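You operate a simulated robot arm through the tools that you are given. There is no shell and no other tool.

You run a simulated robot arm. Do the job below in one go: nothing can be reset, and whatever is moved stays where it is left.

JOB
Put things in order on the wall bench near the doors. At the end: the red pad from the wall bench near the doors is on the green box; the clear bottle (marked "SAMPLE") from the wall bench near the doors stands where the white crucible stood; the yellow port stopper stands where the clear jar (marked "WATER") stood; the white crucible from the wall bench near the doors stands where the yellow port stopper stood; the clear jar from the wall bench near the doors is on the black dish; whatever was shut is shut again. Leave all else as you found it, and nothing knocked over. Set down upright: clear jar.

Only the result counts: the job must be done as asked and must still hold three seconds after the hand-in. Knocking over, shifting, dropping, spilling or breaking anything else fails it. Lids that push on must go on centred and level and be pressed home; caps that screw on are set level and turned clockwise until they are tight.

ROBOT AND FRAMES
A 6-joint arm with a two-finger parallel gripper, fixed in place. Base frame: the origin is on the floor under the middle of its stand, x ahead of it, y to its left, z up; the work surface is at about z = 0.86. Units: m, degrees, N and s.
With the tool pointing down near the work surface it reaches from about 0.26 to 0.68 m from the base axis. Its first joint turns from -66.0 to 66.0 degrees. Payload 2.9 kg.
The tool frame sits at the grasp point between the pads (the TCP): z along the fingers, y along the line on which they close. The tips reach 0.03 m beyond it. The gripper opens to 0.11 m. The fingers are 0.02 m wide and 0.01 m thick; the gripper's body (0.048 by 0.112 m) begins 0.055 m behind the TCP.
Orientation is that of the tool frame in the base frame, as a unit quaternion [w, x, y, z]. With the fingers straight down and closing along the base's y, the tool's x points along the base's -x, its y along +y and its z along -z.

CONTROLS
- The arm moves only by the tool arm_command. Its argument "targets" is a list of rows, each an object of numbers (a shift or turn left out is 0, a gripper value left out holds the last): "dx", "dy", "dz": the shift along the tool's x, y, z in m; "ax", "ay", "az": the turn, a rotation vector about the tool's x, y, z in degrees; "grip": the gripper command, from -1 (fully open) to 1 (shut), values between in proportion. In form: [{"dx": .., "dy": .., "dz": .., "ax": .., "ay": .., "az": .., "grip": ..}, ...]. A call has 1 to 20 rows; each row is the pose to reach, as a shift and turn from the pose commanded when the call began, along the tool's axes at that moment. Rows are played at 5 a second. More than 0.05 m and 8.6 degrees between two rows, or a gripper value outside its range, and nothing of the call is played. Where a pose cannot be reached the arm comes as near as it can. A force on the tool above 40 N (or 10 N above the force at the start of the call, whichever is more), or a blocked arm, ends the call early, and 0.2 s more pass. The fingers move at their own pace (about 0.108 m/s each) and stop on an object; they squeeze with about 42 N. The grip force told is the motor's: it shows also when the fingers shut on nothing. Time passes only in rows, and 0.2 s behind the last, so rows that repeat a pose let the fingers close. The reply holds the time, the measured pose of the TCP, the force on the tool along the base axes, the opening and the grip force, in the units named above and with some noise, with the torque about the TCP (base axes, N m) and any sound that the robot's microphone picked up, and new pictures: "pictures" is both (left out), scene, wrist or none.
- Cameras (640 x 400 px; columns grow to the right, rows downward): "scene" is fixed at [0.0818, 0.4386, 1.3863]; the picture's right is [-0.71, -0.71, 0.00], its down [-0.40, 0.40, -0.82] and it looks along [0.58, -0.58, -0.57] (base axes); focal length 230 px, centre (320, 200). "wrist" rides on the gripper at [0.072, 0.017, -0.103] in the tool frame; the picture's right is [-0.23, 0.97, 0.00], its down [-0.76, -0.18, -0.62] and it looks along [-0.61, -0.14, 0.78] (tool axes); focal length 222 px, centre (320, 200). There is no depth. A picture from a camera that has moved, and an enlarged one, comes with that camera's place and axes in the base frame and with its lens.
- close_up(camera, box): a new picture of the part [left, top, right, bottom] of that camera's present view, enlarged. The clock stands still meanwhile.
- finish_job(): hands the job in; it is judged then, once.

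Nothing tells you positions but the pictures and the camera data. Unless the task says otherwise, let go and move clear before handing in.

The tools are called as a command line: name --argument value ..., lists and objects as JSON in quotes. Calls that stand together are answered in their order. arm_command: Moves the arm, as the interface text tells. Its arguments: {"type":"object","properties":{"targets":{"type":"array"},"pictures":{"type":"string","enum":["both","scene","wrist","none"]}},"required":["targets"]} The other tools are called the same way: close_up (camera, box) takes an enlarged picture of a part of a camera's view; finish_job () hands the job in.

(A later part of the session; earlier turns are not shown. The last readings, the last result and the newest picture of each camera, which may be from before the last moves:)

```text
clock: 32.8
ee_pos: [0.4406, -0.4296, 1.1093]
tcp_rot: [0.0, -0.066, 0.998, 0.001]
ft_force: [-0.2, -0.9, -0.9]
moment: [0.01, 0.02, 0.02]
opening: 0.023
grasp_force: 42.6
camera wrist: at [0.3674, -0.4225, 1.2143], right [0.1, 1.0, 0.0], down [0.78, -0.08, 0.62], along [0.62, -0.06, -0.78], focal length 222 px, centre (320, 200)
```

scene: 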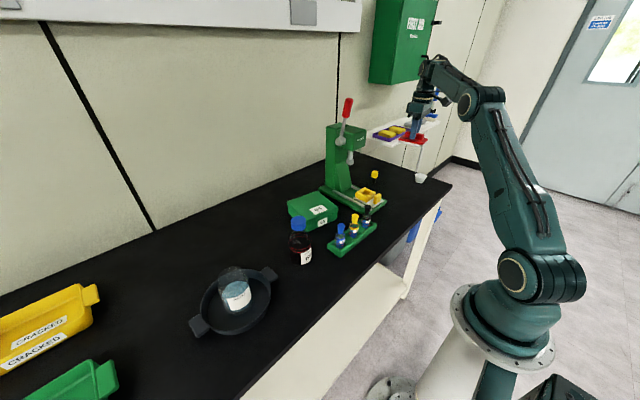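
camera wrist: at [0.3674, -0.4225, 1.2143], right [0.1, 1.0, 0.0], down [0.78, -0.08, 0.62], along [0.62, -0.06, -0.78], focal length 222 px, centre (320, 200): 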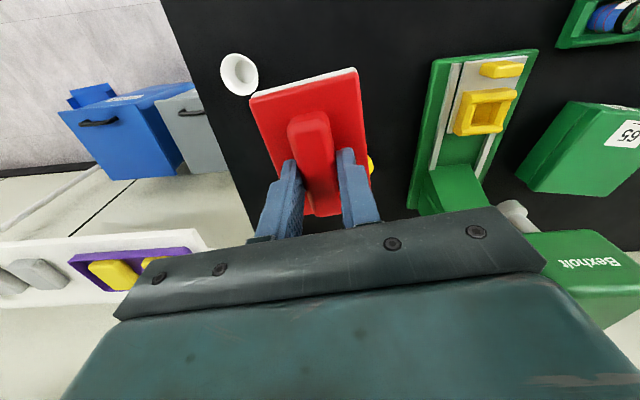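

arm_command --targets '[{"dx": 0.005, "dy": 0.025}, {"dx": 0.011, "dy": 0.06}, {"dx": 0.017, "dy": 0.097}, {"dx": 0.0227, "dy": 0.134}, {"dx": 0.018, "dy": 0.171, "az": 2}, {"dx": 0.013, "dy": 0.208, "az": 4}, {"dx": 0.008, "dy": 0.245, "az": 6}, {"dx": 0.003, "dy": 0.282, "az": 8}, {"dx": -0.002, "dy": 0.32, "az": 10}, {"dx": -0.007, "dy": 0.358, "az": 12}, {"dx": -0.012, "dy": 0.395, "az": 14}, {"dx": -0.016, "dy": 0.42, "az": 16}, {"dx": -0.0164, "dy": 0.4315, "az": 17.5}, {"dx": -0.0164, "dy": 0.4315, "az": 17.5}]'

```text
clock: 35.8
ee_pos: [0.4003, 0.0023, 1.1101]
tcp_rot: [0.0, 0.087, 0.996, 0.0]
ft_force: [0.0, -0.1, -0.2]
moment: [-0.02, 0.0, 0.03]
opening: 0.0232
grasp_force: 42.1
camera wrist: at [0.3324, 0.0306, 1.2132], right [0.39, 0.92, 0.0], down [0.72, -0.31, 0.62], along [0.57, -0.24, -0.78], focal length 222 px, centre (320, 200)
```

scene: 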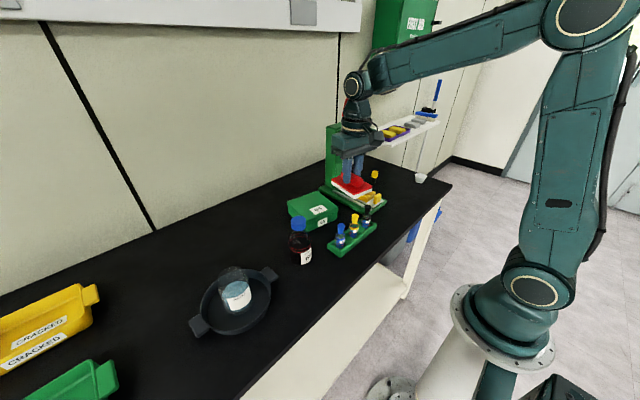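
wrist: 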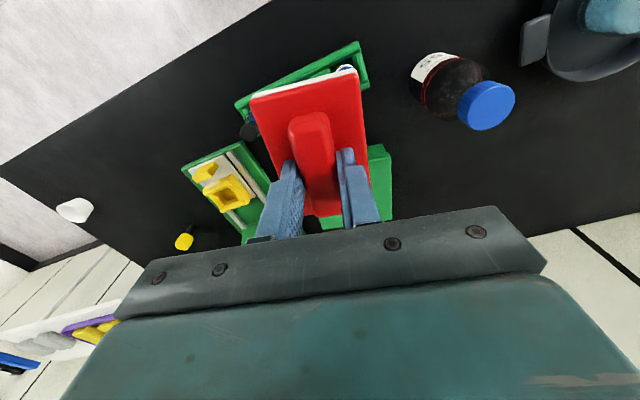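

arm_command --targets '[{"dx": -0.02, "dy": 0.002}, {"dx": -0.055, "dy": 0.006}, {"dx": -0.095, "dy": 0.011}, {"dx": -0.135, "dy": 0.016}, {"dx": -0.165, "dy": 0.0195}, {"dx": -0.175, "dy": 0.0207}, {"dx": -0.175, "dy": 0.0207}]'

close_up --camera "scene" --box '[250, 90, 410, 250]'

```text
clock: 37.4
ee_pos: [0.5771, -0.0075, 1.1103]
tcp_rot: [0.001, 0.087, 0.996, -0.001]
ft_force: [-0.5, -0.2, -0.5]
moment: [0.0, 0.0, 0.03]
opening: 0.023
grasp_force: 42.3
camera wrist: at [0.5089, 0.0213, 1.2137], right [0.39, 0.92, 0.0], down [0.72, -0.31, 0.62], along [0.57, -0.24, -0.78], focal length 222 px, centre (320, 200)
```

scene: 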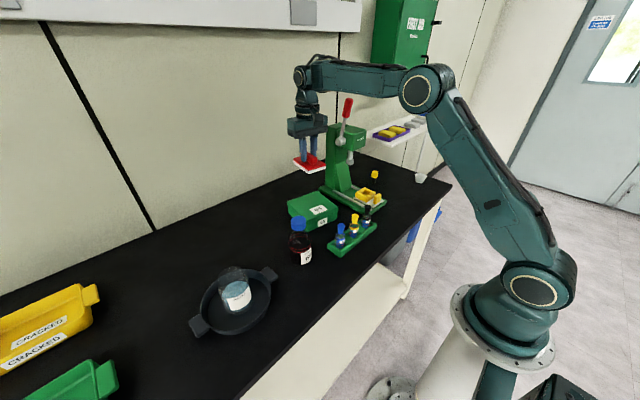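
wrist: 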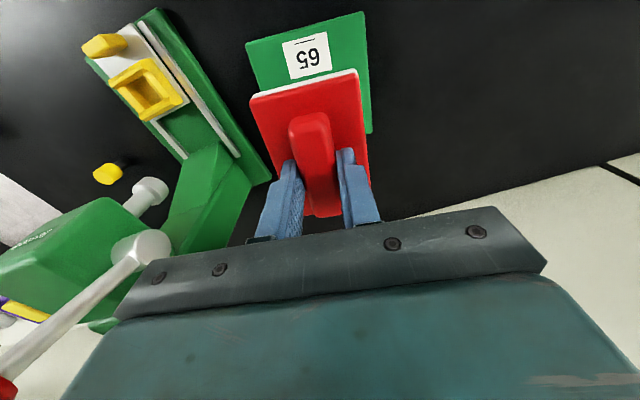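

```text
2.50 times, centred on (330, 170) of scene
camera zoom: at [0.0819, 0.4386, 1.3863], right [-0.71, -0.71, 0.0], down [-0.4, 0.4, -0.82], along [0.58, -0.58, -0.57], focal length 576 px, centre (295, 275)
```

zoom: 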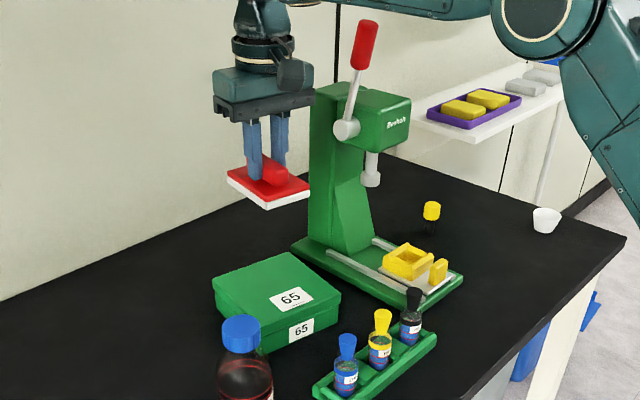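

The box centre from this view is (0.572, -0.011), within 5 mm of the tool. I'll make a small correction and lower the pad.

arm_command --targets '[{"dx": 0.0034, "dy": -0.0037, "dz": 0.02}, {"dx": 0.0034, "dy": -0.0037, "dz": 0.055}, {"dx": 0.0034, "dy": -0.0037, "dz": 0.09}, {"dx": 0.0034, "dy": -0.0037, "dz": 0.12}, {"dx": 0.0034, "dy": -0.0037, "dz": 0.14}, {"dx": 0.0034, "dy": -0.0037, "dz": 0.148}, {"dx": 0.0034, "dy": -0.0037, "dz": 0.148}]'

close_up --camera "scene" --box '[270, 150, 370, 240]'

```text
clock: 39.0
ee_pos: [0.5718, -0.0102, 0.9646]
tcp_rot: [0.002, 0.087, 0.996, 0.0]
ft_force: [-4.3, -1.1, 20.9]
moment: [0.06, 0.79, 0.01]
opening: 0.0228
grasp_force: 42.0
camera wrist: at [0.5033, 0.0173, 1.0673], right [0.39, 0.92, 0.0], down [0.72, -0.31, 0.63], along [0.58, -0.25, -0.78], focal length 222 px, centre (320, 200)
```

scene: 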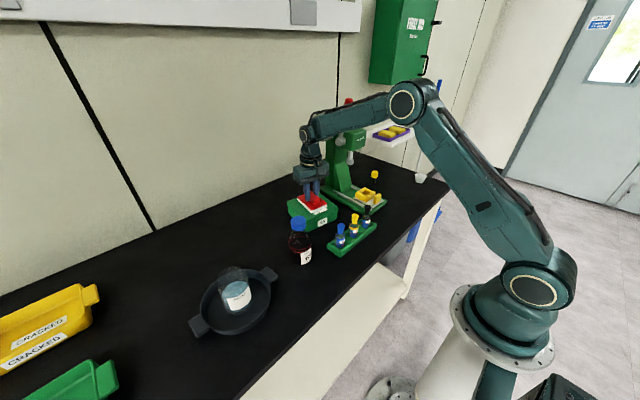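
wrist: 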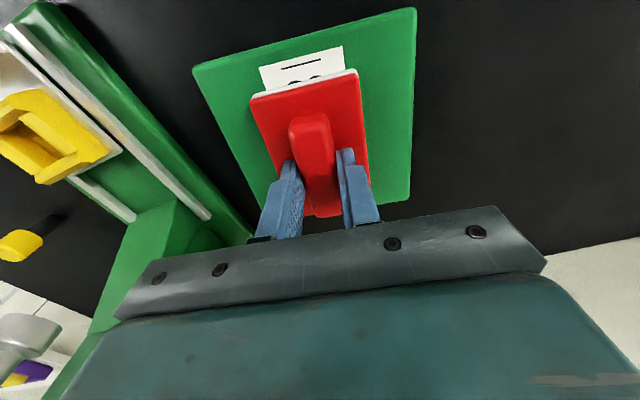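

```text
4.44 times, centred on (320, 195) of scene
camera zoom: at [0.0814, 0.4385, 1.3863], right [-0.71, -0.71, 0.0], down [-0.4, 0.4, -0.83], along [0.58, -0.58, -0.56], focal length 1024 px, centre (320, 222)
```

zoom: 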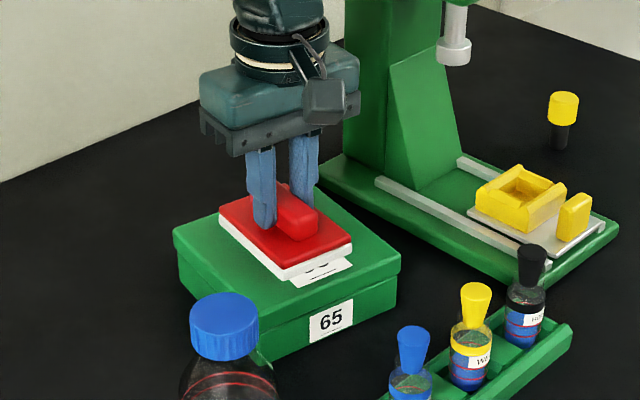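

The pad already rests on the box, with a contact force of about 21 N. I'll back off slightly to unload it before letting go.

arm_command --targets '[{"dz": -0.001}, {"dz": -0.0015}, {"dz": -0.0015}]' --pictures "none"

```text
clock: 39.8
ee_pos: [0.5722, -0.0104, 0.9643]
tcp_rot: [0.001, 0.087, 0.996, -0.001]
ft_force: [-0.9, -4.7, 13.3]
moment: [-0.15, -0.14, -0.01]
opening: 0.0229
grasp_force: 41.6
```

arm_command --targets '[{"dz": -0.001}, {"dz": -0.0012}, {"dz": -0.0012}]' --pictures "none"

```text
clock: 40.6
ee_pos: [0.5708, -0.0111, 0.9638]
tcp_rot: [-0.001, 0.086, 0.996, 0.001]
ft_force: [1.8, -0.7, 1.5]
moment: [-0.01, -0.2, 0.04]
opening: 0.0228
grasp_force: 41.5
```

Load is now about 1.5 N, so I can release the handle.

arm_command --targets '[{"grip": 0.5}, {"grip": 0.4}, {"grip": 0.3}, {"grip": 0.15}, {"grip": 0.0}, {"grip": 0.0}]' --pictures "wrist"

arm_command --targets '[{"dz": -0.01}, {"dz": -0.03}, {"dz": -0.06}, {"dz": -0.1}, {"dz": -0.14}, {"dz": -0.15}, {"dz": -0.15}]'

close_up --camera "scene" --box '[270, 150, 370, 240]'

```text
clock: 42.0
ee_pos: [0.5723, -0.0124, 0.9639]
tcp_rot: [0.0, 0.087, 0.996, 0.001]
ft_force: [-0.6, 0.1, -0.6]
moment: [-0.03, 0.0, -0.01]
opening: 0.0547
grasp_force: 0.1
camera wrist: at [0.5038, 0.0175, 1.0684], right [0.39, 0.92, 0.0], down [0.72, -0.31, 0.62], along [0.57, -0.24, -0.78], focal length 222 px, centre (320, 200)
```

wrist: 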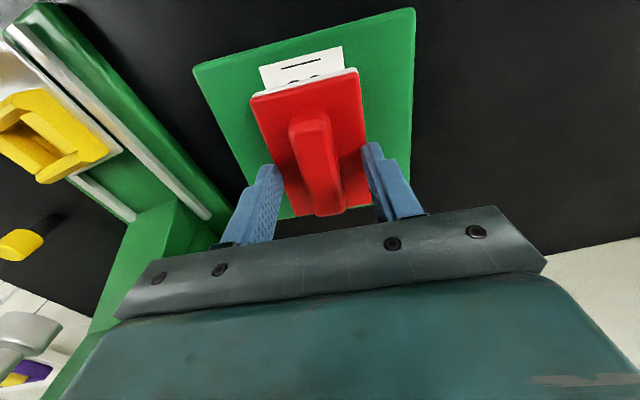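

```text
clock: 43.6
ee_pos: [0.5713, -0.0101, 1.1143]
tcp_rot: [-0.001, 0.087, 0.996, 0.001]
ft_force: [-0.4, 0.2, -1.0]
moment: [0.03, -0.02, 0.0]
opening: 0.0551
grasp_force: 0.1
camera wrist: at [0.5032, 0.0173, 1.2185], right [0.39, 0.92, 0.0], down [0.72, -0.31, 0.62], along [0.57, -0.24, -0.78], focal length 222 px, centre (320, 200)
```

scene: 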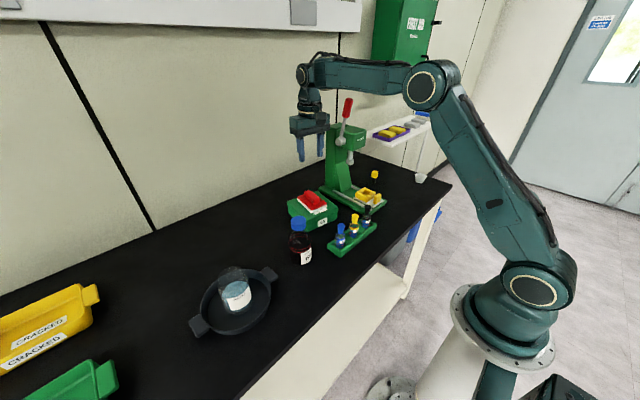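
wrist: 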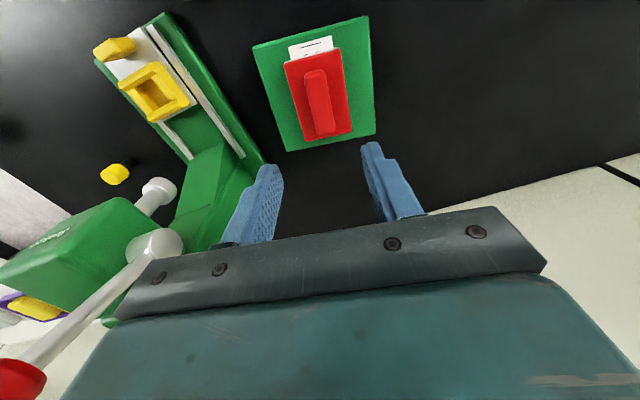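

```text
4.44 times, centred on (320, 195) of scene
camera zoom: at [0.0818, 0.4386, 1.3863], right [-0.71, -0.71, 0.0], down [-0.4, 0.4, -0.82], along [0.58, -0.58, -0.57], focal length 1024 px, centre (320, 222)
```

zoom: 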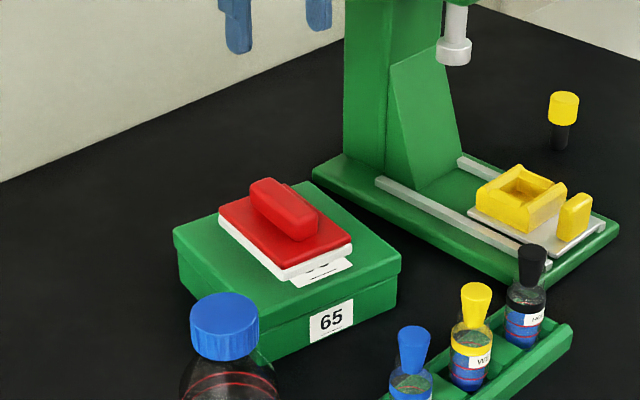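

The red pad sits level on the green box. Next is the stopper, so I'll retreat to small x, swing to -y, and undo the tool rotation.

arm_command --targets '[{"dx": 0.02, "dy": -0.0035}, {"dx": 0.055, "dy": -0.0097}, {"dx": 0.095, "dy": -0.0168}, {"dx": 0.135, "dy": -0.0238}, {"dx": 0.1684, "dy": -0.0297}, {"dx": 0.1624, "dy": -0.065, "az": -1}, {"dx": 0.1554, "dy": -0.105, "az": -2}, {"dx": 0.1484, "dy": -0.145, "az": -3}, {"dx": 0.1414, "dy": -0.185, "az": -4}, {"dx": 0.1344, "dy": -0.225, "az": -5}, {"dx": 0.1274, "dy": -0.265, "az": -6}, {"dx": 0.1204, "dy": -0.305, "az": -7}, {"dx": 0.1134, "dy": -0.345, "az": -8}, {"dx": 0.1079, "dy": -0.375, "az": -9}, {"dx": 0.1059, "dy": -0.3843, "az": -10}, {"dx": 0.1059, "dy": -0.3843, "az": -10}]' --pictures "wrist"

```text
clock: 47.0
ee_pos: [0.4012, -0.3713, 1.1137]
tcp_rot: [0.0, 0.0, 1.0, 0.0]
ft_force: [-0.5, -2.0, 0.0]
moment: [-0.03, -0.01, 0.03]
opening: 0.0549
grasp_force: 0.0
camera wrist: at [0.3289, -0.3549, 1.2186], right [0.23, 0.97, 0.0], down [0.76, -0.18, 0.62], along [0.61, -0.14, -0.78], focal length 222 px, centre (320, 200)
```

wrist: 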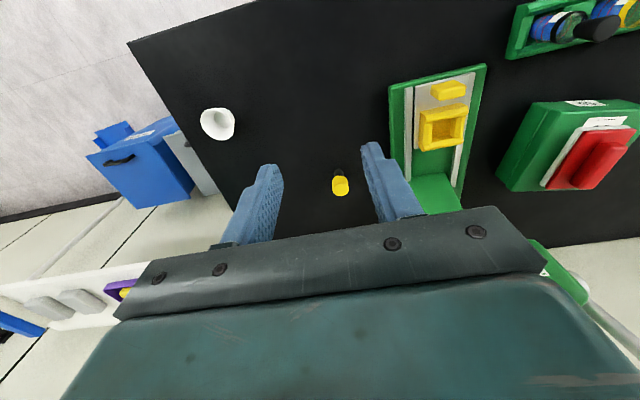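

arm_command --targets '[{"dx": -0.02, "dz": 0.01}, {"dx": -0.055, "dz": 0.03}, {"dx": -0.09, "dz": 0.05}, {"dx": -0.125, "dz": 0.07}, {"dx": -0.144, "dz": 0.085}, {"dx": -0.144, "dz": 0.085}]'

close_up --camera "wrist" --box '[200, 20, 440, 220]'

close_up --camera "scene" --box '[310, 70, 450, 210]'

```text
clock: 48.4
ee_pos: [0.5461, -0.3702, 1.0261]
tcp_rot: [-0.001, 0.0, 1.0, 0.0]
ft_force: [-0.3, 1.0, -0.9]
moment: [-0.04, -0.01, 0.0]
opening: 0.0552
grasp_force: 0.0
camera wrist: at [0.473, -0.3539, 1.1315], right [0.23, 0.97, 0.0], down [0.76, -0.18, 0.62], along [0.61, -0.14, -0.78], focal length 222 px, centre (320, 200)
```

scene: 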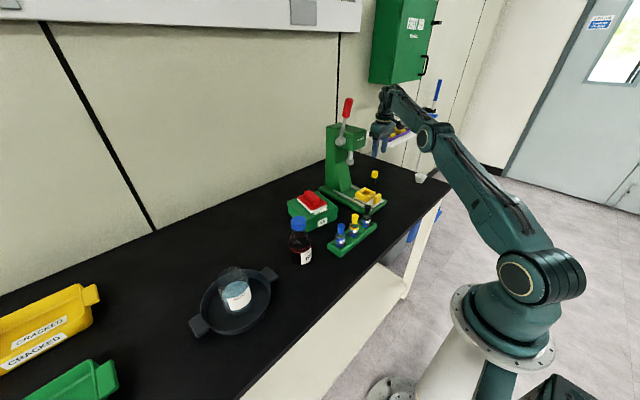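
wrist: 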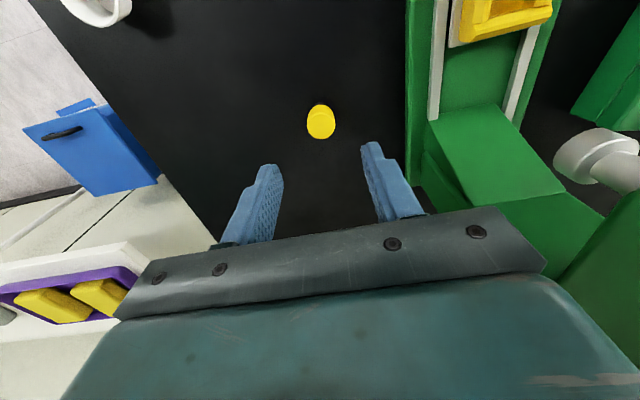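

```text
2.00 times, centred on (320, 120) of wrist
camera zoom: at [0.473, -0.3539, 1.1315], right [0.23, 0.97, 0.0], down [0.76, -0.18, 0.62], along [0.61, -0.14, -0.78], focal length 444 px, centre (320, 360)
```

zoom: 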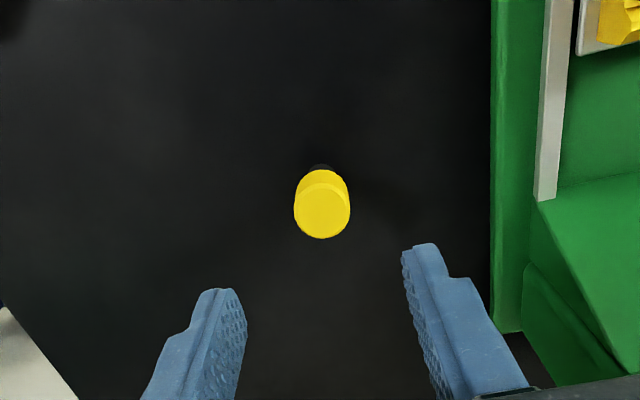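

```text
2.86 times, centred on (380, 140) of scene
camera zoom: at [0.0818, 0.4386, 1.3863], right [-0.71, -0.71, 0.0], down [-0.4, 0.4, -0.82], along [0.58, -0.58, -0.57], focal length 658 px, centre (149, 371)
```

zoom: 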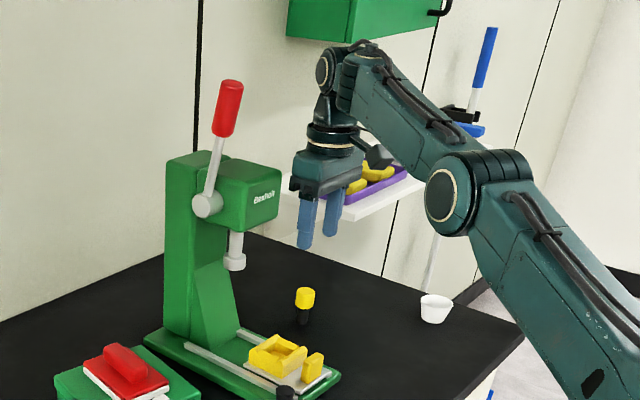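

The stopper is at about (0.552, -0.371), cap top z about 0.914, and the gripper has room beside the press head. I'll correct by 7 mm in x and descend.

arm_command --targets '[{"dx": -0.007, "dz": 0.03}, {"dx": -0.007, "dz": 0.06}, {"dx": -0.007, "dz": 0.09}, {"dx": -0.007, "dz": 0.115}, {"dx": -0.007, "dz": 0.1265}, {"dx": -0.007, "dz": 0.1265}]'

close_up --camera "wrist" --box '[220, 80, 420, 240]'

close_up --camera "scene" --box '[310, 90, 450, 210]'

```text
clock: 49.8
ee_pos: [0.553, -0.3724, 0.9014]
tcp_rot: [0.0, 0.0, 1.0, 0.0]
ft_force: [0.5, -0.5, 0.1]
moment: [0.03, -0.02, 0.01]
opening: 0.0551
grasp_force: 0.0
camera wrist: at [0.4798, -0.3553, 1.006], right [0.23, 0.97, 0.0], down [0.76, -0.18, 0.62], along [0.61, -0.14, -0.78], focal length 222 px, centre (320, 200)
```

scene: 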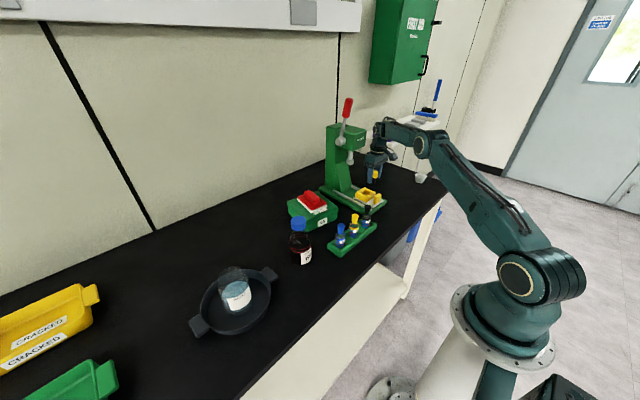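
wrist: 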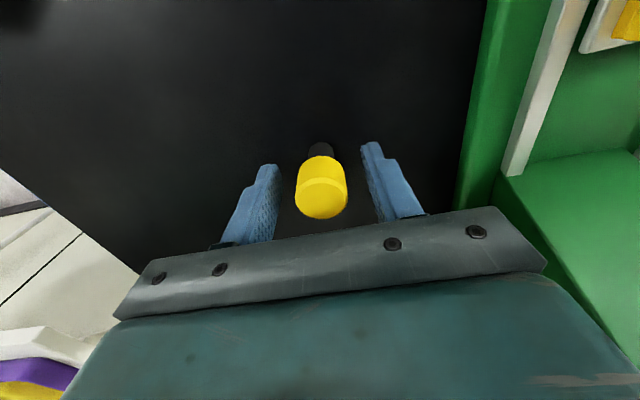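

```text
2.50 times, centred on (320, 160) of wrist
camera zoom: at [0.4798, -0.3553, 1.006], right [0.23, 0.97, 0.0], down [0.76, -0.18, 0.62], along [0.61, -0.14, -0.78], focal length 555 px, centre (320, 300)
```

zoom: 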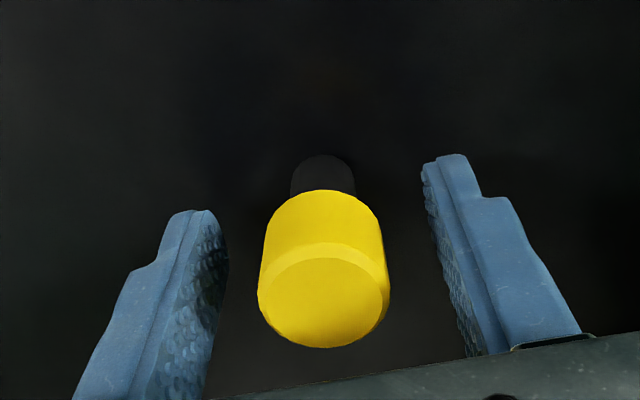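

```text
3.33 times, centred on (380, 150) of scene
camera zoom: at [0.0818, 0.4386, 1.3863], right [-0.71, -0.71, 0.0], down [-0.4, 0.4, -0.82], along [0.58, -0.58, -0.57], focal length 768 px, centre (120, 367)
```

zoom: 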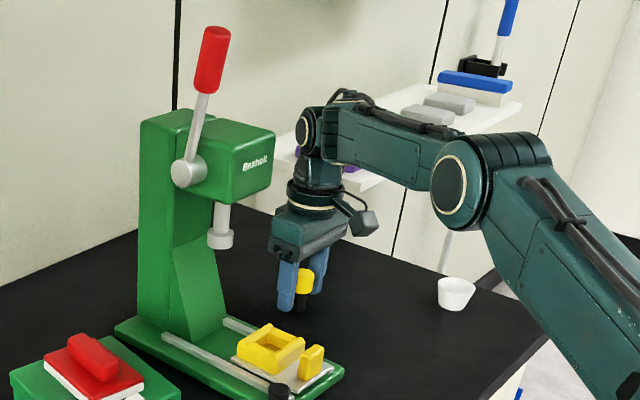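

Well aligned. I'll close on the cap.

arm_command --targets '[{"grip": 0.15}, {"grip": 0.3}, {"grip": 0.4}, {"grip": 0.5}, {"grip": 0.7}, {"grip": 1}, {"grip": 1}]' --pictures "none"

arm_command --targets '[{"dz": -0.01}, {"dz": -0.03}, {"dz": -0.06}, {"dz": -0.09}, {"dz": -0.12}, {"dz": -0.15}, {"dz": -0.17}, {"dz": -0.17}]'

```text
clock: 51.4
ee_pos: [0.5526, -0.3709, 0.9034]
tcp_rot: [-0.001, 0.0, 1.0, 0.0]
ft_force: [-0.3, 0.6, 1.7]
moment: [0.02, -0.03, 0.0]
opening: 0.0259
grasp_force: 41.8
```

```text
clock: 53.2
ee_pos: [0.5403, -0.3585, 1.0662]
tcp_rot: [0.0, 0.0, 1.0, 0.0]
ft_force: [0.4, -1.2, -0.8]
moment: [-0.04, 0.02, -0.01]
opening: 0.0263
grasp_force: 42.0
out of reach, approached as far as the arm can: row 5, 6, 7, 8
camera wrist: at [0.4685, -0.3417, 1.1703], right [0.23, 0.97, 0.0], down [0.76, -0.18, 0.62], along [0.61, -0.14, -0.78], focal length 222 px, centre (320, 200)
```

scene: 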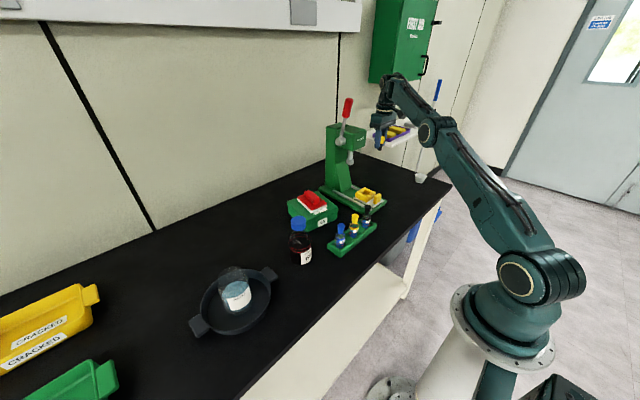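
wrist: 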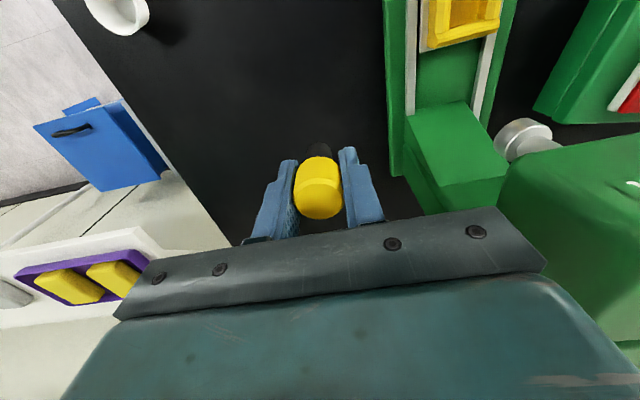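

The stopper is held, and high z is out of reach at that radius. I'll pull back to small x now.

arm_command --targets '[{"dx": 0.03}, {"dx": 0.06}, {"dx": 0.1}, {"dx": 0.14, "dz": -0.01}, {"dx": 0.15, "dz": -0.03}, {"dx": 0.15, "dz": -0.03}]' --pictures "wrist"

```text
clock: 54.6
ee_pos: [0.3908, -0.3565, 1.0979]
tcp_rot: [0.0, 0.001, 1.0, 0.0]
ft_force: [-0.3, 0.2, 0.0]
moment: [0.01, 0.01, -0.01]
opening: 0.0262
grasp_force: 42.3
camera wrist: at [0.3191, -0.3411, 1.2024], right [0.23, 0.97, 0.0], down [0.76, -0.18, 0.62], along [0.61, -0.14, -0.78], focal length 222 px, centre (320, 200)
```

wrist: 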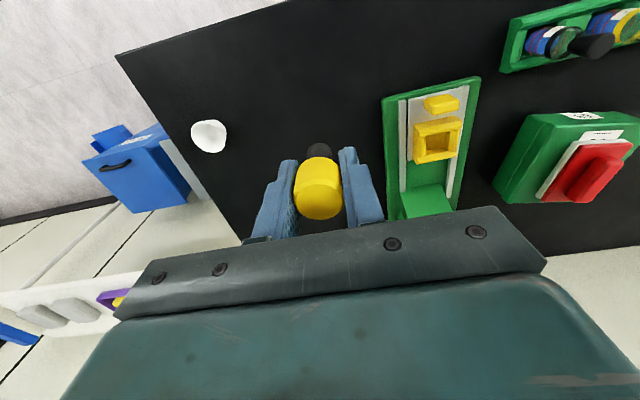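

arm_command --targets '[{"dy": 0.03, "dz": -0.005}, {"dy": 0.07, "dz": -0.01}, {"dy": 0.115, "dz": -0.02}, {"dy": 0.16, "dz": -0.02}, {"dy": 0.205, "dz": -0.02}, {"dy": 0.25, "dz": -0.02}, {"dy": 0.295, "dz": -0.02}, {"dy": 0.34, "dz": -0.02}, {"dy": 0.385, "dz": -0.02}, {"dy": 0.43, "dz": -0.02}, {"dy": 0.475, "dz": -0.02}, {"dy": 0.515, "dz": -0.02}, {"dy": 0.54, "dz": -0.02}, {"dy": 0.547, "dz": -0.02}, {"dy": 0.547, "dz": -0.02}]' --pictures "none"

arm_command --targets '[{"dx": -0.02}, {"dx": -0.055}, {"dx": -0.095}, {"dx": -0.135, "dz": 0.01}, {"dx": -0.165, "dz": 0.03}, {"dx": -0.18, "dz": 0.05}, {"dx": -0.18, "dz": 0.06}, {"dx": -0.18, "dz": 0.06}]'

```text
clock: 57.8
ee_pos: [0.3907, 0.1909, 1.1187]
tcp_rot: [0.0, 0.0, 1.0, 0.001]
ft_force: [-1.1, -0.2, -0.5]
moment: [-0.03, 0.0, 0.0]
opening: 0.026
grasp_force: 42.3
```

```text
clock: 59.6
ee_pos: [0.5714, 0.1889, 1.0581]
tcp_rot: [-0.001, 0.001, 1.0, 0.0]
ft_force: [0.3, -0.5, -1.1]
moment: [0.03, 0.01, -0.01]
opening: 0.0262
grasp_force: 42.0
camera wrist: at [0.4989, 0.2055, 1.1611], right [0.23, 0.97, 0.0], down [0.76, -0.18, 0.62], along [0.61, -0.14, -0.78], focal length 222 px, centre (320, 200)
```

scene: 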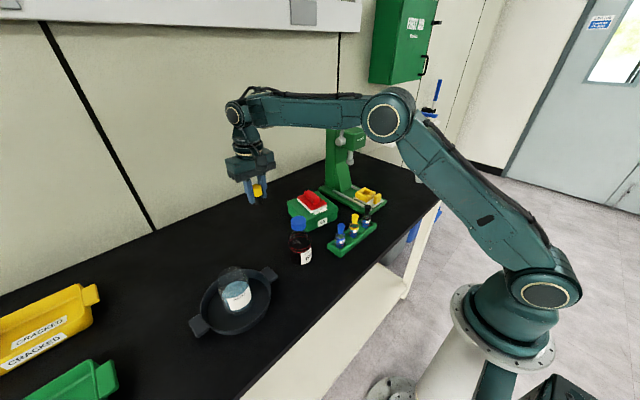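
wrist: 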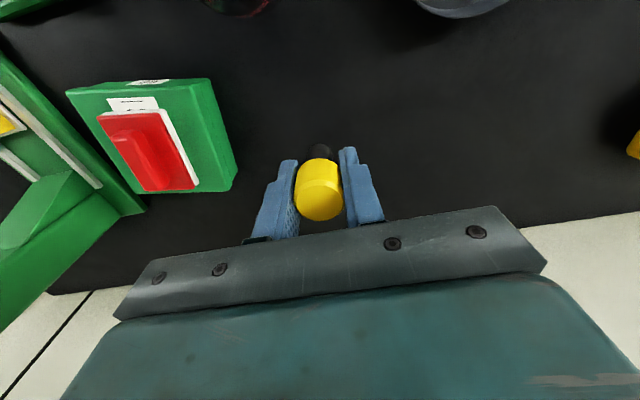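

Positioned over the old jar spot at (0.571, 0.190). I'll lower the stopper to just above the surface, then feel for contact.

arm_command --targets '[{"dz": 0.02}, {"dz": 0.055}, {"dz": 0.09}, {"dz": 0.12}, {"dz": 0.14}, {"dz": 0.15}, {"dz": 0.15}]' --pictures "scene"

arm_command --targets '[{"dz": 0.001}, {"dz": 0.002}, {"dz": 0.003}, {"dz": 0.003}]' --pictures "none"

```text
clock: 61.2
ee_pos: [0.5701, 0.1897, 0.9063]
tcp_rot: [0.0, 0.0, 1.0, 0.001]
ft_force: [0.1, 0.7, -1.0]
moment: [0.0, 0.0, -0.03]
opening: 0.0258
grasp_force: 42.2
```

scene: 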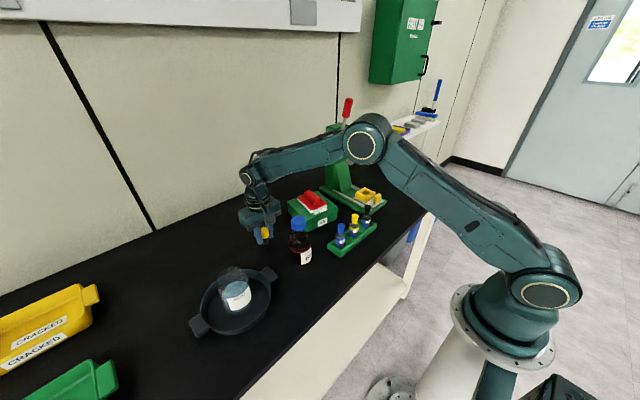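

```text
clock: 62.2
ee_pos: [0.571, 0.1902, 0.9052]
tcp_rot: [0.0, 0.001, 1.0, -0.001]
ft_force: [-0.1, -0.1, -0.4]
moment: [0.0, 0.01, 0.02]
opening: 0.0261
grasp_force: 42.0
```

arm_command --targets '[{"dz": 0.0005}, {"dz": 0.001}, {"dz": 0.001}]' --pictures "none"

arm_command --targets '[{"dz": 0.0005}, {"dz": 0.001}, {"dz": 0.001}]' --pictures "none"

```text
clock: 63.0
ee_pos: [0.5703, 0.19, 0.903]
tcp_rot: [0.0, 0.0, 1.0, 0.0]
ft_force: [-0.2, -1.0, 0.3]
moment: [0.03, -0.02, 0.02]
opening: 0.0262
grasp_force: 41.8
```

```text
clock: 63.8
ee_pos: [0.5712, 0.1895, 0.9019]
tcp_rot: [-0.001, 0.0, 1.0, 0.0]
ft_force: [0.5, -0.2, -0.5]
moment: [-0.02, 0.03, 0.0]
opening: 0.0259
grasp_force: 42.2
```

arm_command --targets '[{"dz": 0.0005}, {"dz": 0.001}, {"dz": 0.001}]' --pictures "none"

```text
clock: 64.6
ee_pos: [0.5711, 0.1895, 0.9025]
tcp_rot: [0.0, 0.0, 1.0, 0.0]
ft_force: [-1.5, 1.3, 2.7]
moment: [0.09, 0.03, 0.0]
opening: 0.0264
grasp_force: 42.0
```

Light contact of about 3 N, so the stopper is on the bench. Releasing slowly.

arm_command --targets '[{"grip": 0.5}, {"grip": 0.45}, {"grip": 0.35}, {"grip": 0.2}, {"grip": 0.05}, {"grip": 0.05}]' --pictures "wrist"

close_up --camera "scene" --box '[210, 180, 330, 280]'

```text
clock: 66.0
ee_pos: [0.5702, 0.1903, 0.9013]
tcp_rot: [0.0, 0.0, 1.0, 0.001]
ft_force: [-0.6, 0.1, -0.7]
moment: [0.0, 0.02, -0.01]
opening: 0.0523
grasp_force: 0.1
camera wrist: at [0.4987, 0.2057, 1.0057], right [0.23, 0.97, 0.0], down [0.76, -0.18, 0.62], along [0.61, -0.14, -0.78], focal length 222 px, centre (320, 200)
```

wrist: 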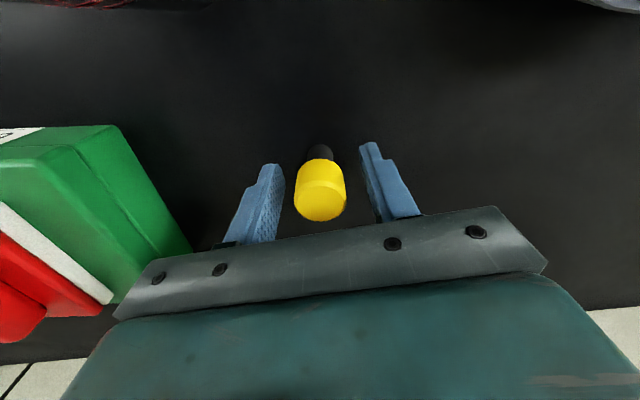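

```text
4.00 times, centred on (270, 230) of scene
camera zoom: at [0.0818, 0.4386, 1.3863], right [-0.71, -0.71, 0.0], down [-0.4, 0.4, -0.82], along [0.58, -0.58, -0.57], focal length 922 px, centre (520, 80)
```

zoom: 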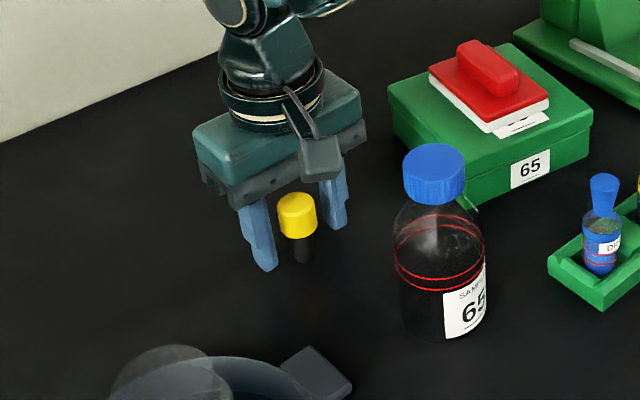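

The stopper stands upright on the jar's old spot. I'll retreat and head to the crucible.

arm_command --targets '[{"dz": -0.01}, {"dz": -0.03}, {"dz": -0.07}, {"dz": -0.11}, {"dz": -0.15}, {"dz": -0.19}, {"dx": 0.03, "dz": -0.21}, {"dx": 0.07, "dz": -0.21}, {"dx": 0.11, "dz": -0.21}, {"dx": 0.15, "dz": -0.21}, {"dx": 0.18, "dz": -0.21}, {"dx": 0.19, "dz": -0.21}, {"dx": 0.19, "dz": -0.21}]'

arm_command --targets '[{"dy": -0.03}, {"dy": -0.07}, {"dy": -0.115}, {"dy": -0.16}, {"dy": -0.205}, {"dy": -0.25}, {"dy": -0.295}, {"dy": -0.34}, {"dy": -0.385}, {"dy": -0.43}, {"dy": -0.475}, {"dy": -0.52}, {"dy": -0.565}, {"dy": -0.605}, {"dy": -0.64}, {"dy": -0.66}, {"dy": -0.66}]'

```text
clock: 68.8
ee_pos: [0.3817, 0.19, 1.1112]
tcp_rot: [0.0, 0.001, 1.0, 0.0]
ft_force: [0.3, 0.4, -0.1]
moment: [-0.01, 0.0, -0.03]
opening: 0.052
grasp_force: 0.1
camera wrist: at [0.3089, 0.2051, 1.216], right [0.23, 0.97, 0.0], down [0.76, -0.18, 0.62], along [0.61, -0.14, -0.78], focal length 222 px, centre (320, 200)
```

scene: 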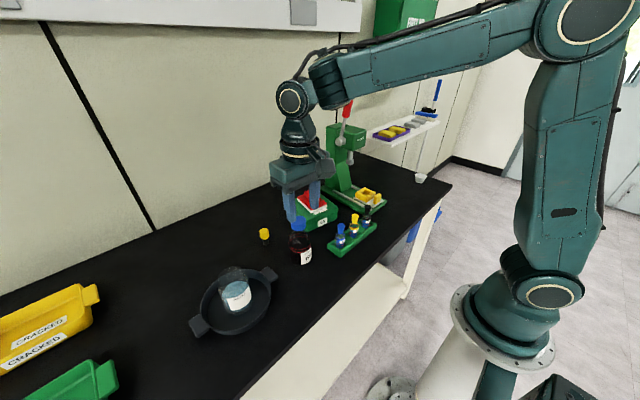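
wrist: 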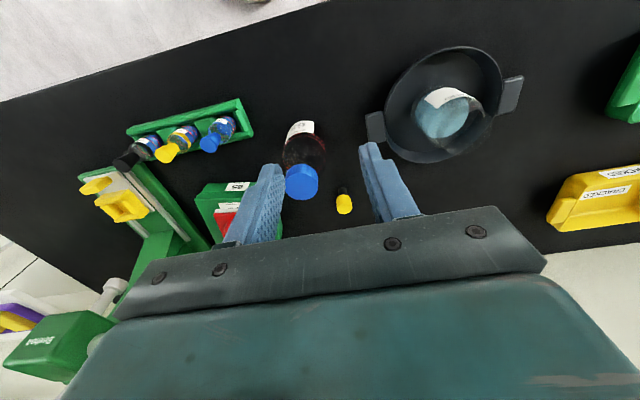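

```text
clock: 72.4
ee_pos: [0.3797, -0.4708, 1.1127]
tcp_rot: [0.0, 0.0, 1.0, 0.0]
ft_force: [-0.5, 0.4, -0.5]
moment: [0.02, -0.01, 0.0]
opening: 0.0521
grasp_force: 0.0
camera wrist: at [0.3084, -0.4549, 1.2148], right [0.23, 0.97, 0.0], down [0.76, -0.18, 0.62], along [0.61, -0.14, -0.78], focal length 222 px, centre (320, 200)
```

scene: 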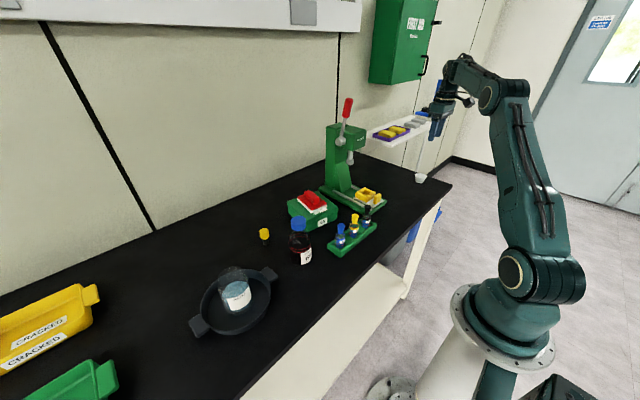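
wrist: 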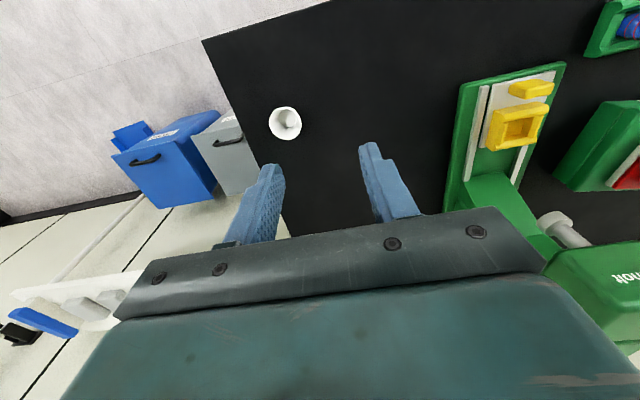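

arm_command --targets '[{"dx": -0.005, "dy": -0.01, "dz": 0.03, "grip": -0.1}, {"dx": -0.01, "dy": -0.025, "dz": 0.06, "grip": -0.3}, {"dx": -0.018, "dy": -0.04, "dz": 0.09, "grip": -0.45}, {"dx": -0.025, "dy": -0.052, "dz": 0.11, "grip": -0.45}, {"dx": -0.025, "dy": -0.052, "dz": 0.115, "grip": -0.45}, {"dx": -0.025, "dy": -0.052, "dz": 0.115, "grip": -0.45}]'

close_up --camera "wrist" --box '[200, 40, 440, 240]'

close_up --camera "scene" --box '[380, 110, 460, 210]'

```text
clock: 73.8
ee_pos: [0.4055, -0.5217, 0.9951]
tcp_rot: [0.0, 0.001, 1.0, 0.0]
ft_force: [-1.0, 0.0, -0.2]
moment: [-0.05, 0.01, -0.01]
opening: 0.0801
grasp_force: 0.1
camera wrist: at [0.3339, -0.5066, 1.0986], right [0.23, 0.97, 0.0], down [0.76, -0.18, 0.62], along [0.61, -0.14, -0.78], focal length 222 px, centre (320, 200)
```

scene: 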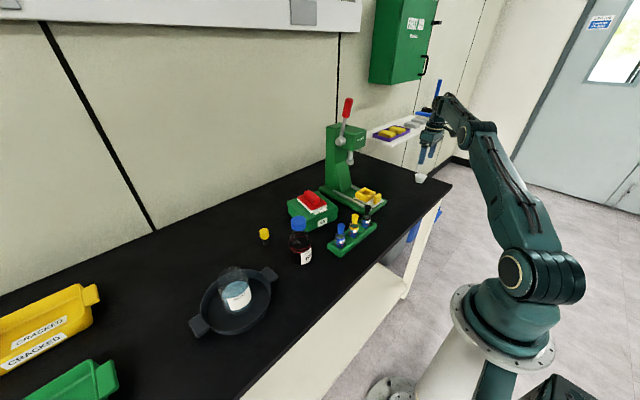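
wrist: 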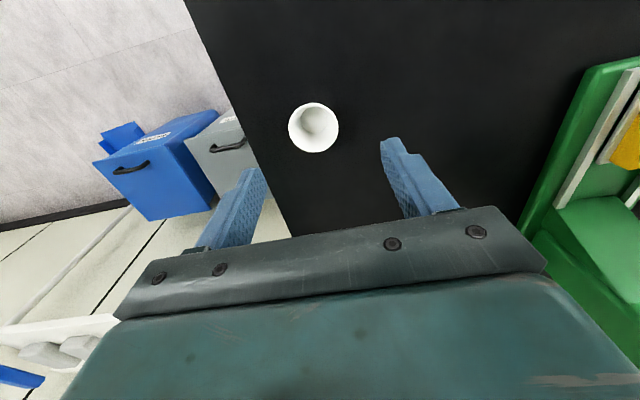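

```text
2.00 times, centred on (320, 140) of wrist
camera zoom: at [0.3339, -0.5066, 1.0986], right [0.23, 0.97, 0.0], down [0.76, -0.18, 0.62], along [0.61, -0.14, -0.78], focal length 444 px, centre (320, 320)
```

zoom: 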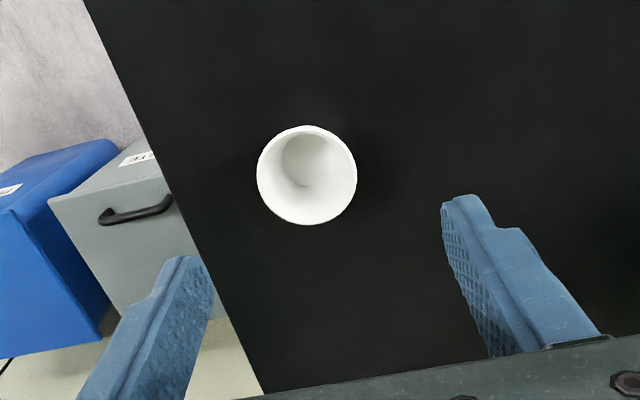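

```text
4.00 times, centred on (420, 160) of scene
camera zoom: at [0.0818, 0.4386, 1.3863], right [-0.71, -0.71, 0.0], down [-0.4, 0.4, -0.82], along [0.58, -0.58, -0.57], focal length 922 px, centre (-80, 360)
```

zoom: 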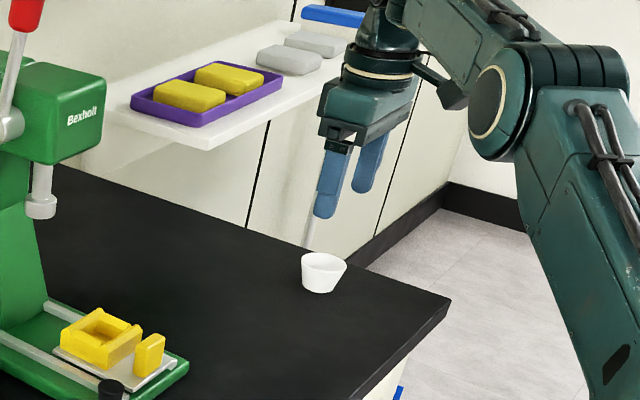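

The crucible is at about (0.408, -0.529), rim diameter about 0.05, and the bench edge is at y = -0.609. I'll correct and descend around it.

arm_command --targets '[{"dx": -0.002, "dy": -0.006, "dz": 0.03}, {"dx": -0.002, "dy": -0.006, "dz": 0.06}, {"dx": -0.002, "dy": -0.006, "dz": 0.085}, {"dx": -0.002, "dy": -0.006, "dz": 0.096}, {"dx": -0.002, "dy": -0.006, "dz": 0.096}]'

close_up --camera "wrist" --box '[200, 60, 440, 260]'

close_up --camera "scene" --box '[390, 140, 450, 200]'

```text
clock: 75.0
ee_pos: [0.4076, -0.5283, 0.9011]
tcp_rot: [0.0, 0.001, 1.0, 0.0]
ft_force: [0.5, 0.1, 0.0]
moment: [-0.02, -0.03, 0.0]
opening: 0.0799
grasp_force: 0.1
camera wrist: at [0.3357, -0.5122, 1.0043], right [0.23, 0.97, 0.0], down [0.76, -0.18, 0.62], along [0.61, -0.14, -0.78], focal length 222 px, centre (320, 200)
```

scene: 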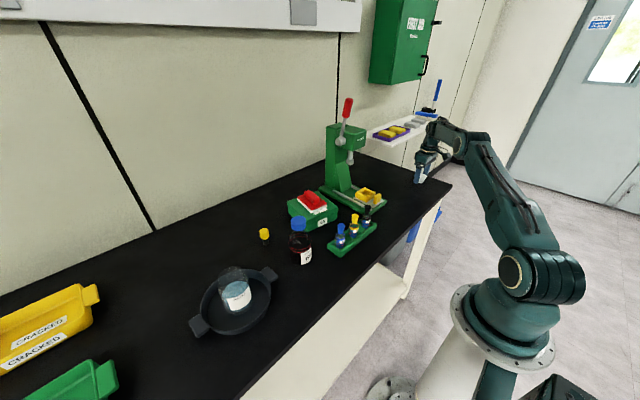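
wrist: 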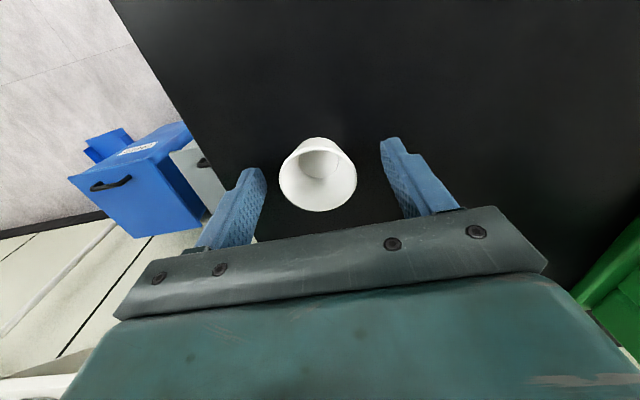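

```text
2.00 times, centred on (320, 160) of wrist
camera zoom: at [0.3357, -0.5122, 1.0043], right [0.23, 0.97, 0.0], down [0.76, -0.18, 0.62], along [0.61, -0.14, -0.78], focal length 444 px, centre (320, 280)
```

zoom: 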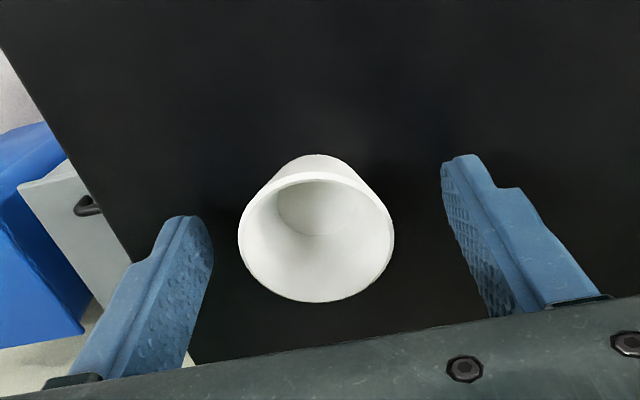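

```text
6.67 times, centred on (420, 170) of scene
camera zoom: at [0.0818, 0.4386, 1.3863], right [-0.71, -0.71, 0.0], down [-0.4, 0.4, -0.82], along [0.58, -0.58, -0.57], focal length 1536 px, centre (-347, 400)
```

zoom: 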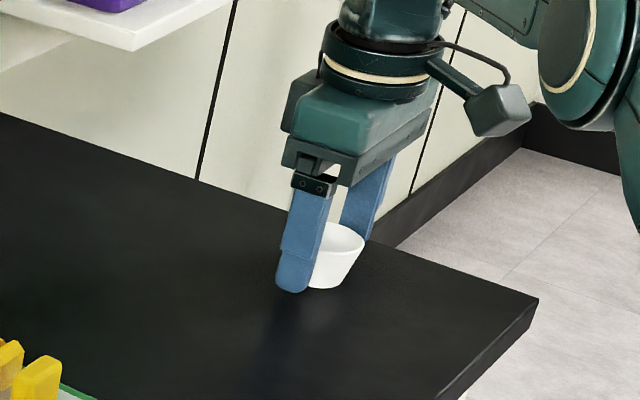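

Aligned to within 1 mm. I'll close gently on the rim.

arm_command --targets '[{"grip": -0.3}, {"grip": -0.15}, {"grip": 0.0}, {"grip": 0.1}, {"grip": 0.2}, {"grip": 0.4}, {"grip": 0.7}, {"grip": 1}, {"grip": 1}]' --pictures "wrist"

```text
clock: 77.0
ee_pos: [0.4083, -0.528, 0.9009]
tcp_rot: [0.0, 0.0, 1.0, 0.0]
ft_force: [0.5, 0.8, -0.1]
moment: [0.0, -0.02, 0.04]
opening: 0.0457
grasp_force: 41.7
camera wrist: at [0.3358, -0.5121, 1.0046], right [0.23, 0.97, 0.0], down [0.76, -0.18, 0.62], along [0.61, -0.14, -0.78], focal length 222 px, centre (320, 200)
```

wrist: 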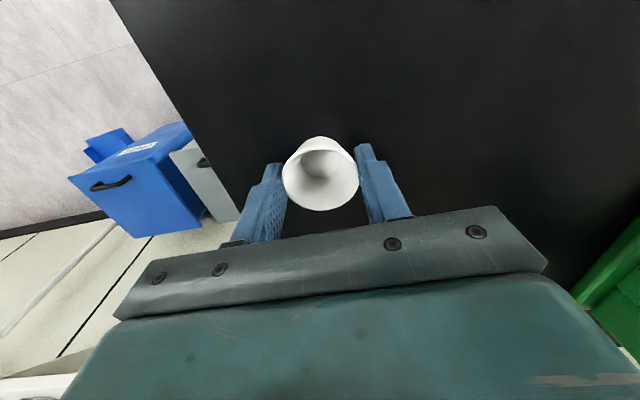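

arm_command --targets '[{"dz": -0.005}, {"dz": -0.02}, {"dz": -0.04}, {"dz": -0.055}, {"dz": -0.06}, {"dz": -0.06}]'

close_up --camera "scene" --box '[390, 120, 450, 180]'

```text
clock: 78.4
ee_pos: [0.4084, -0.5285, 0.9605]
tcp_rot: [0.0, 0.0, 1.0, 0.0]
ft_force: [-0.3, -1.3, -0.5]
moment: [0.0, -0.02, 0.01]
opening: 0.0459
grasp_force: 42.0
camera wrist: at [0.3352, -0.5127, 1.064], right [0.23, 0.97, 0.0], down [0.76, -0.18, 0.62], along [0.61, -0.14, -0.78], focal length 222 px, centre (320, 200)
```

scene: 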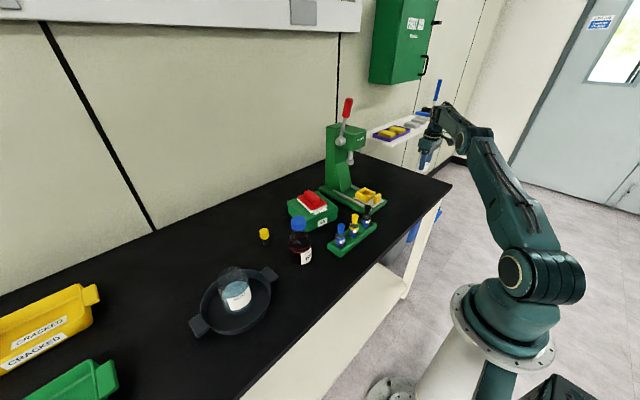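
wrist: 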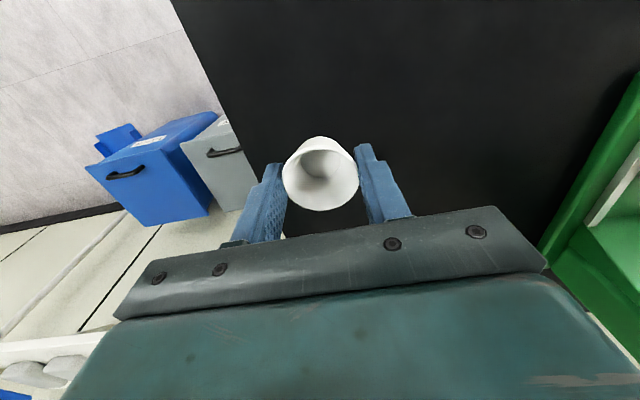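

```text
6.67 times, centred on (420, 150) of scene
camera zoom: at [0.0818, 0.4386, 1.3863], right [-0.71, -0.71, 0.0], down [-0.4, 0.4, -0.82], along [0.58, -0.58, -0.57], focal length 1536 px, centre (-347, 533)
```

zoom: 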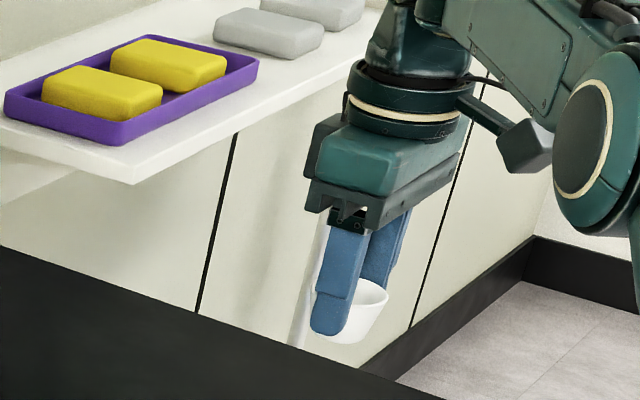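

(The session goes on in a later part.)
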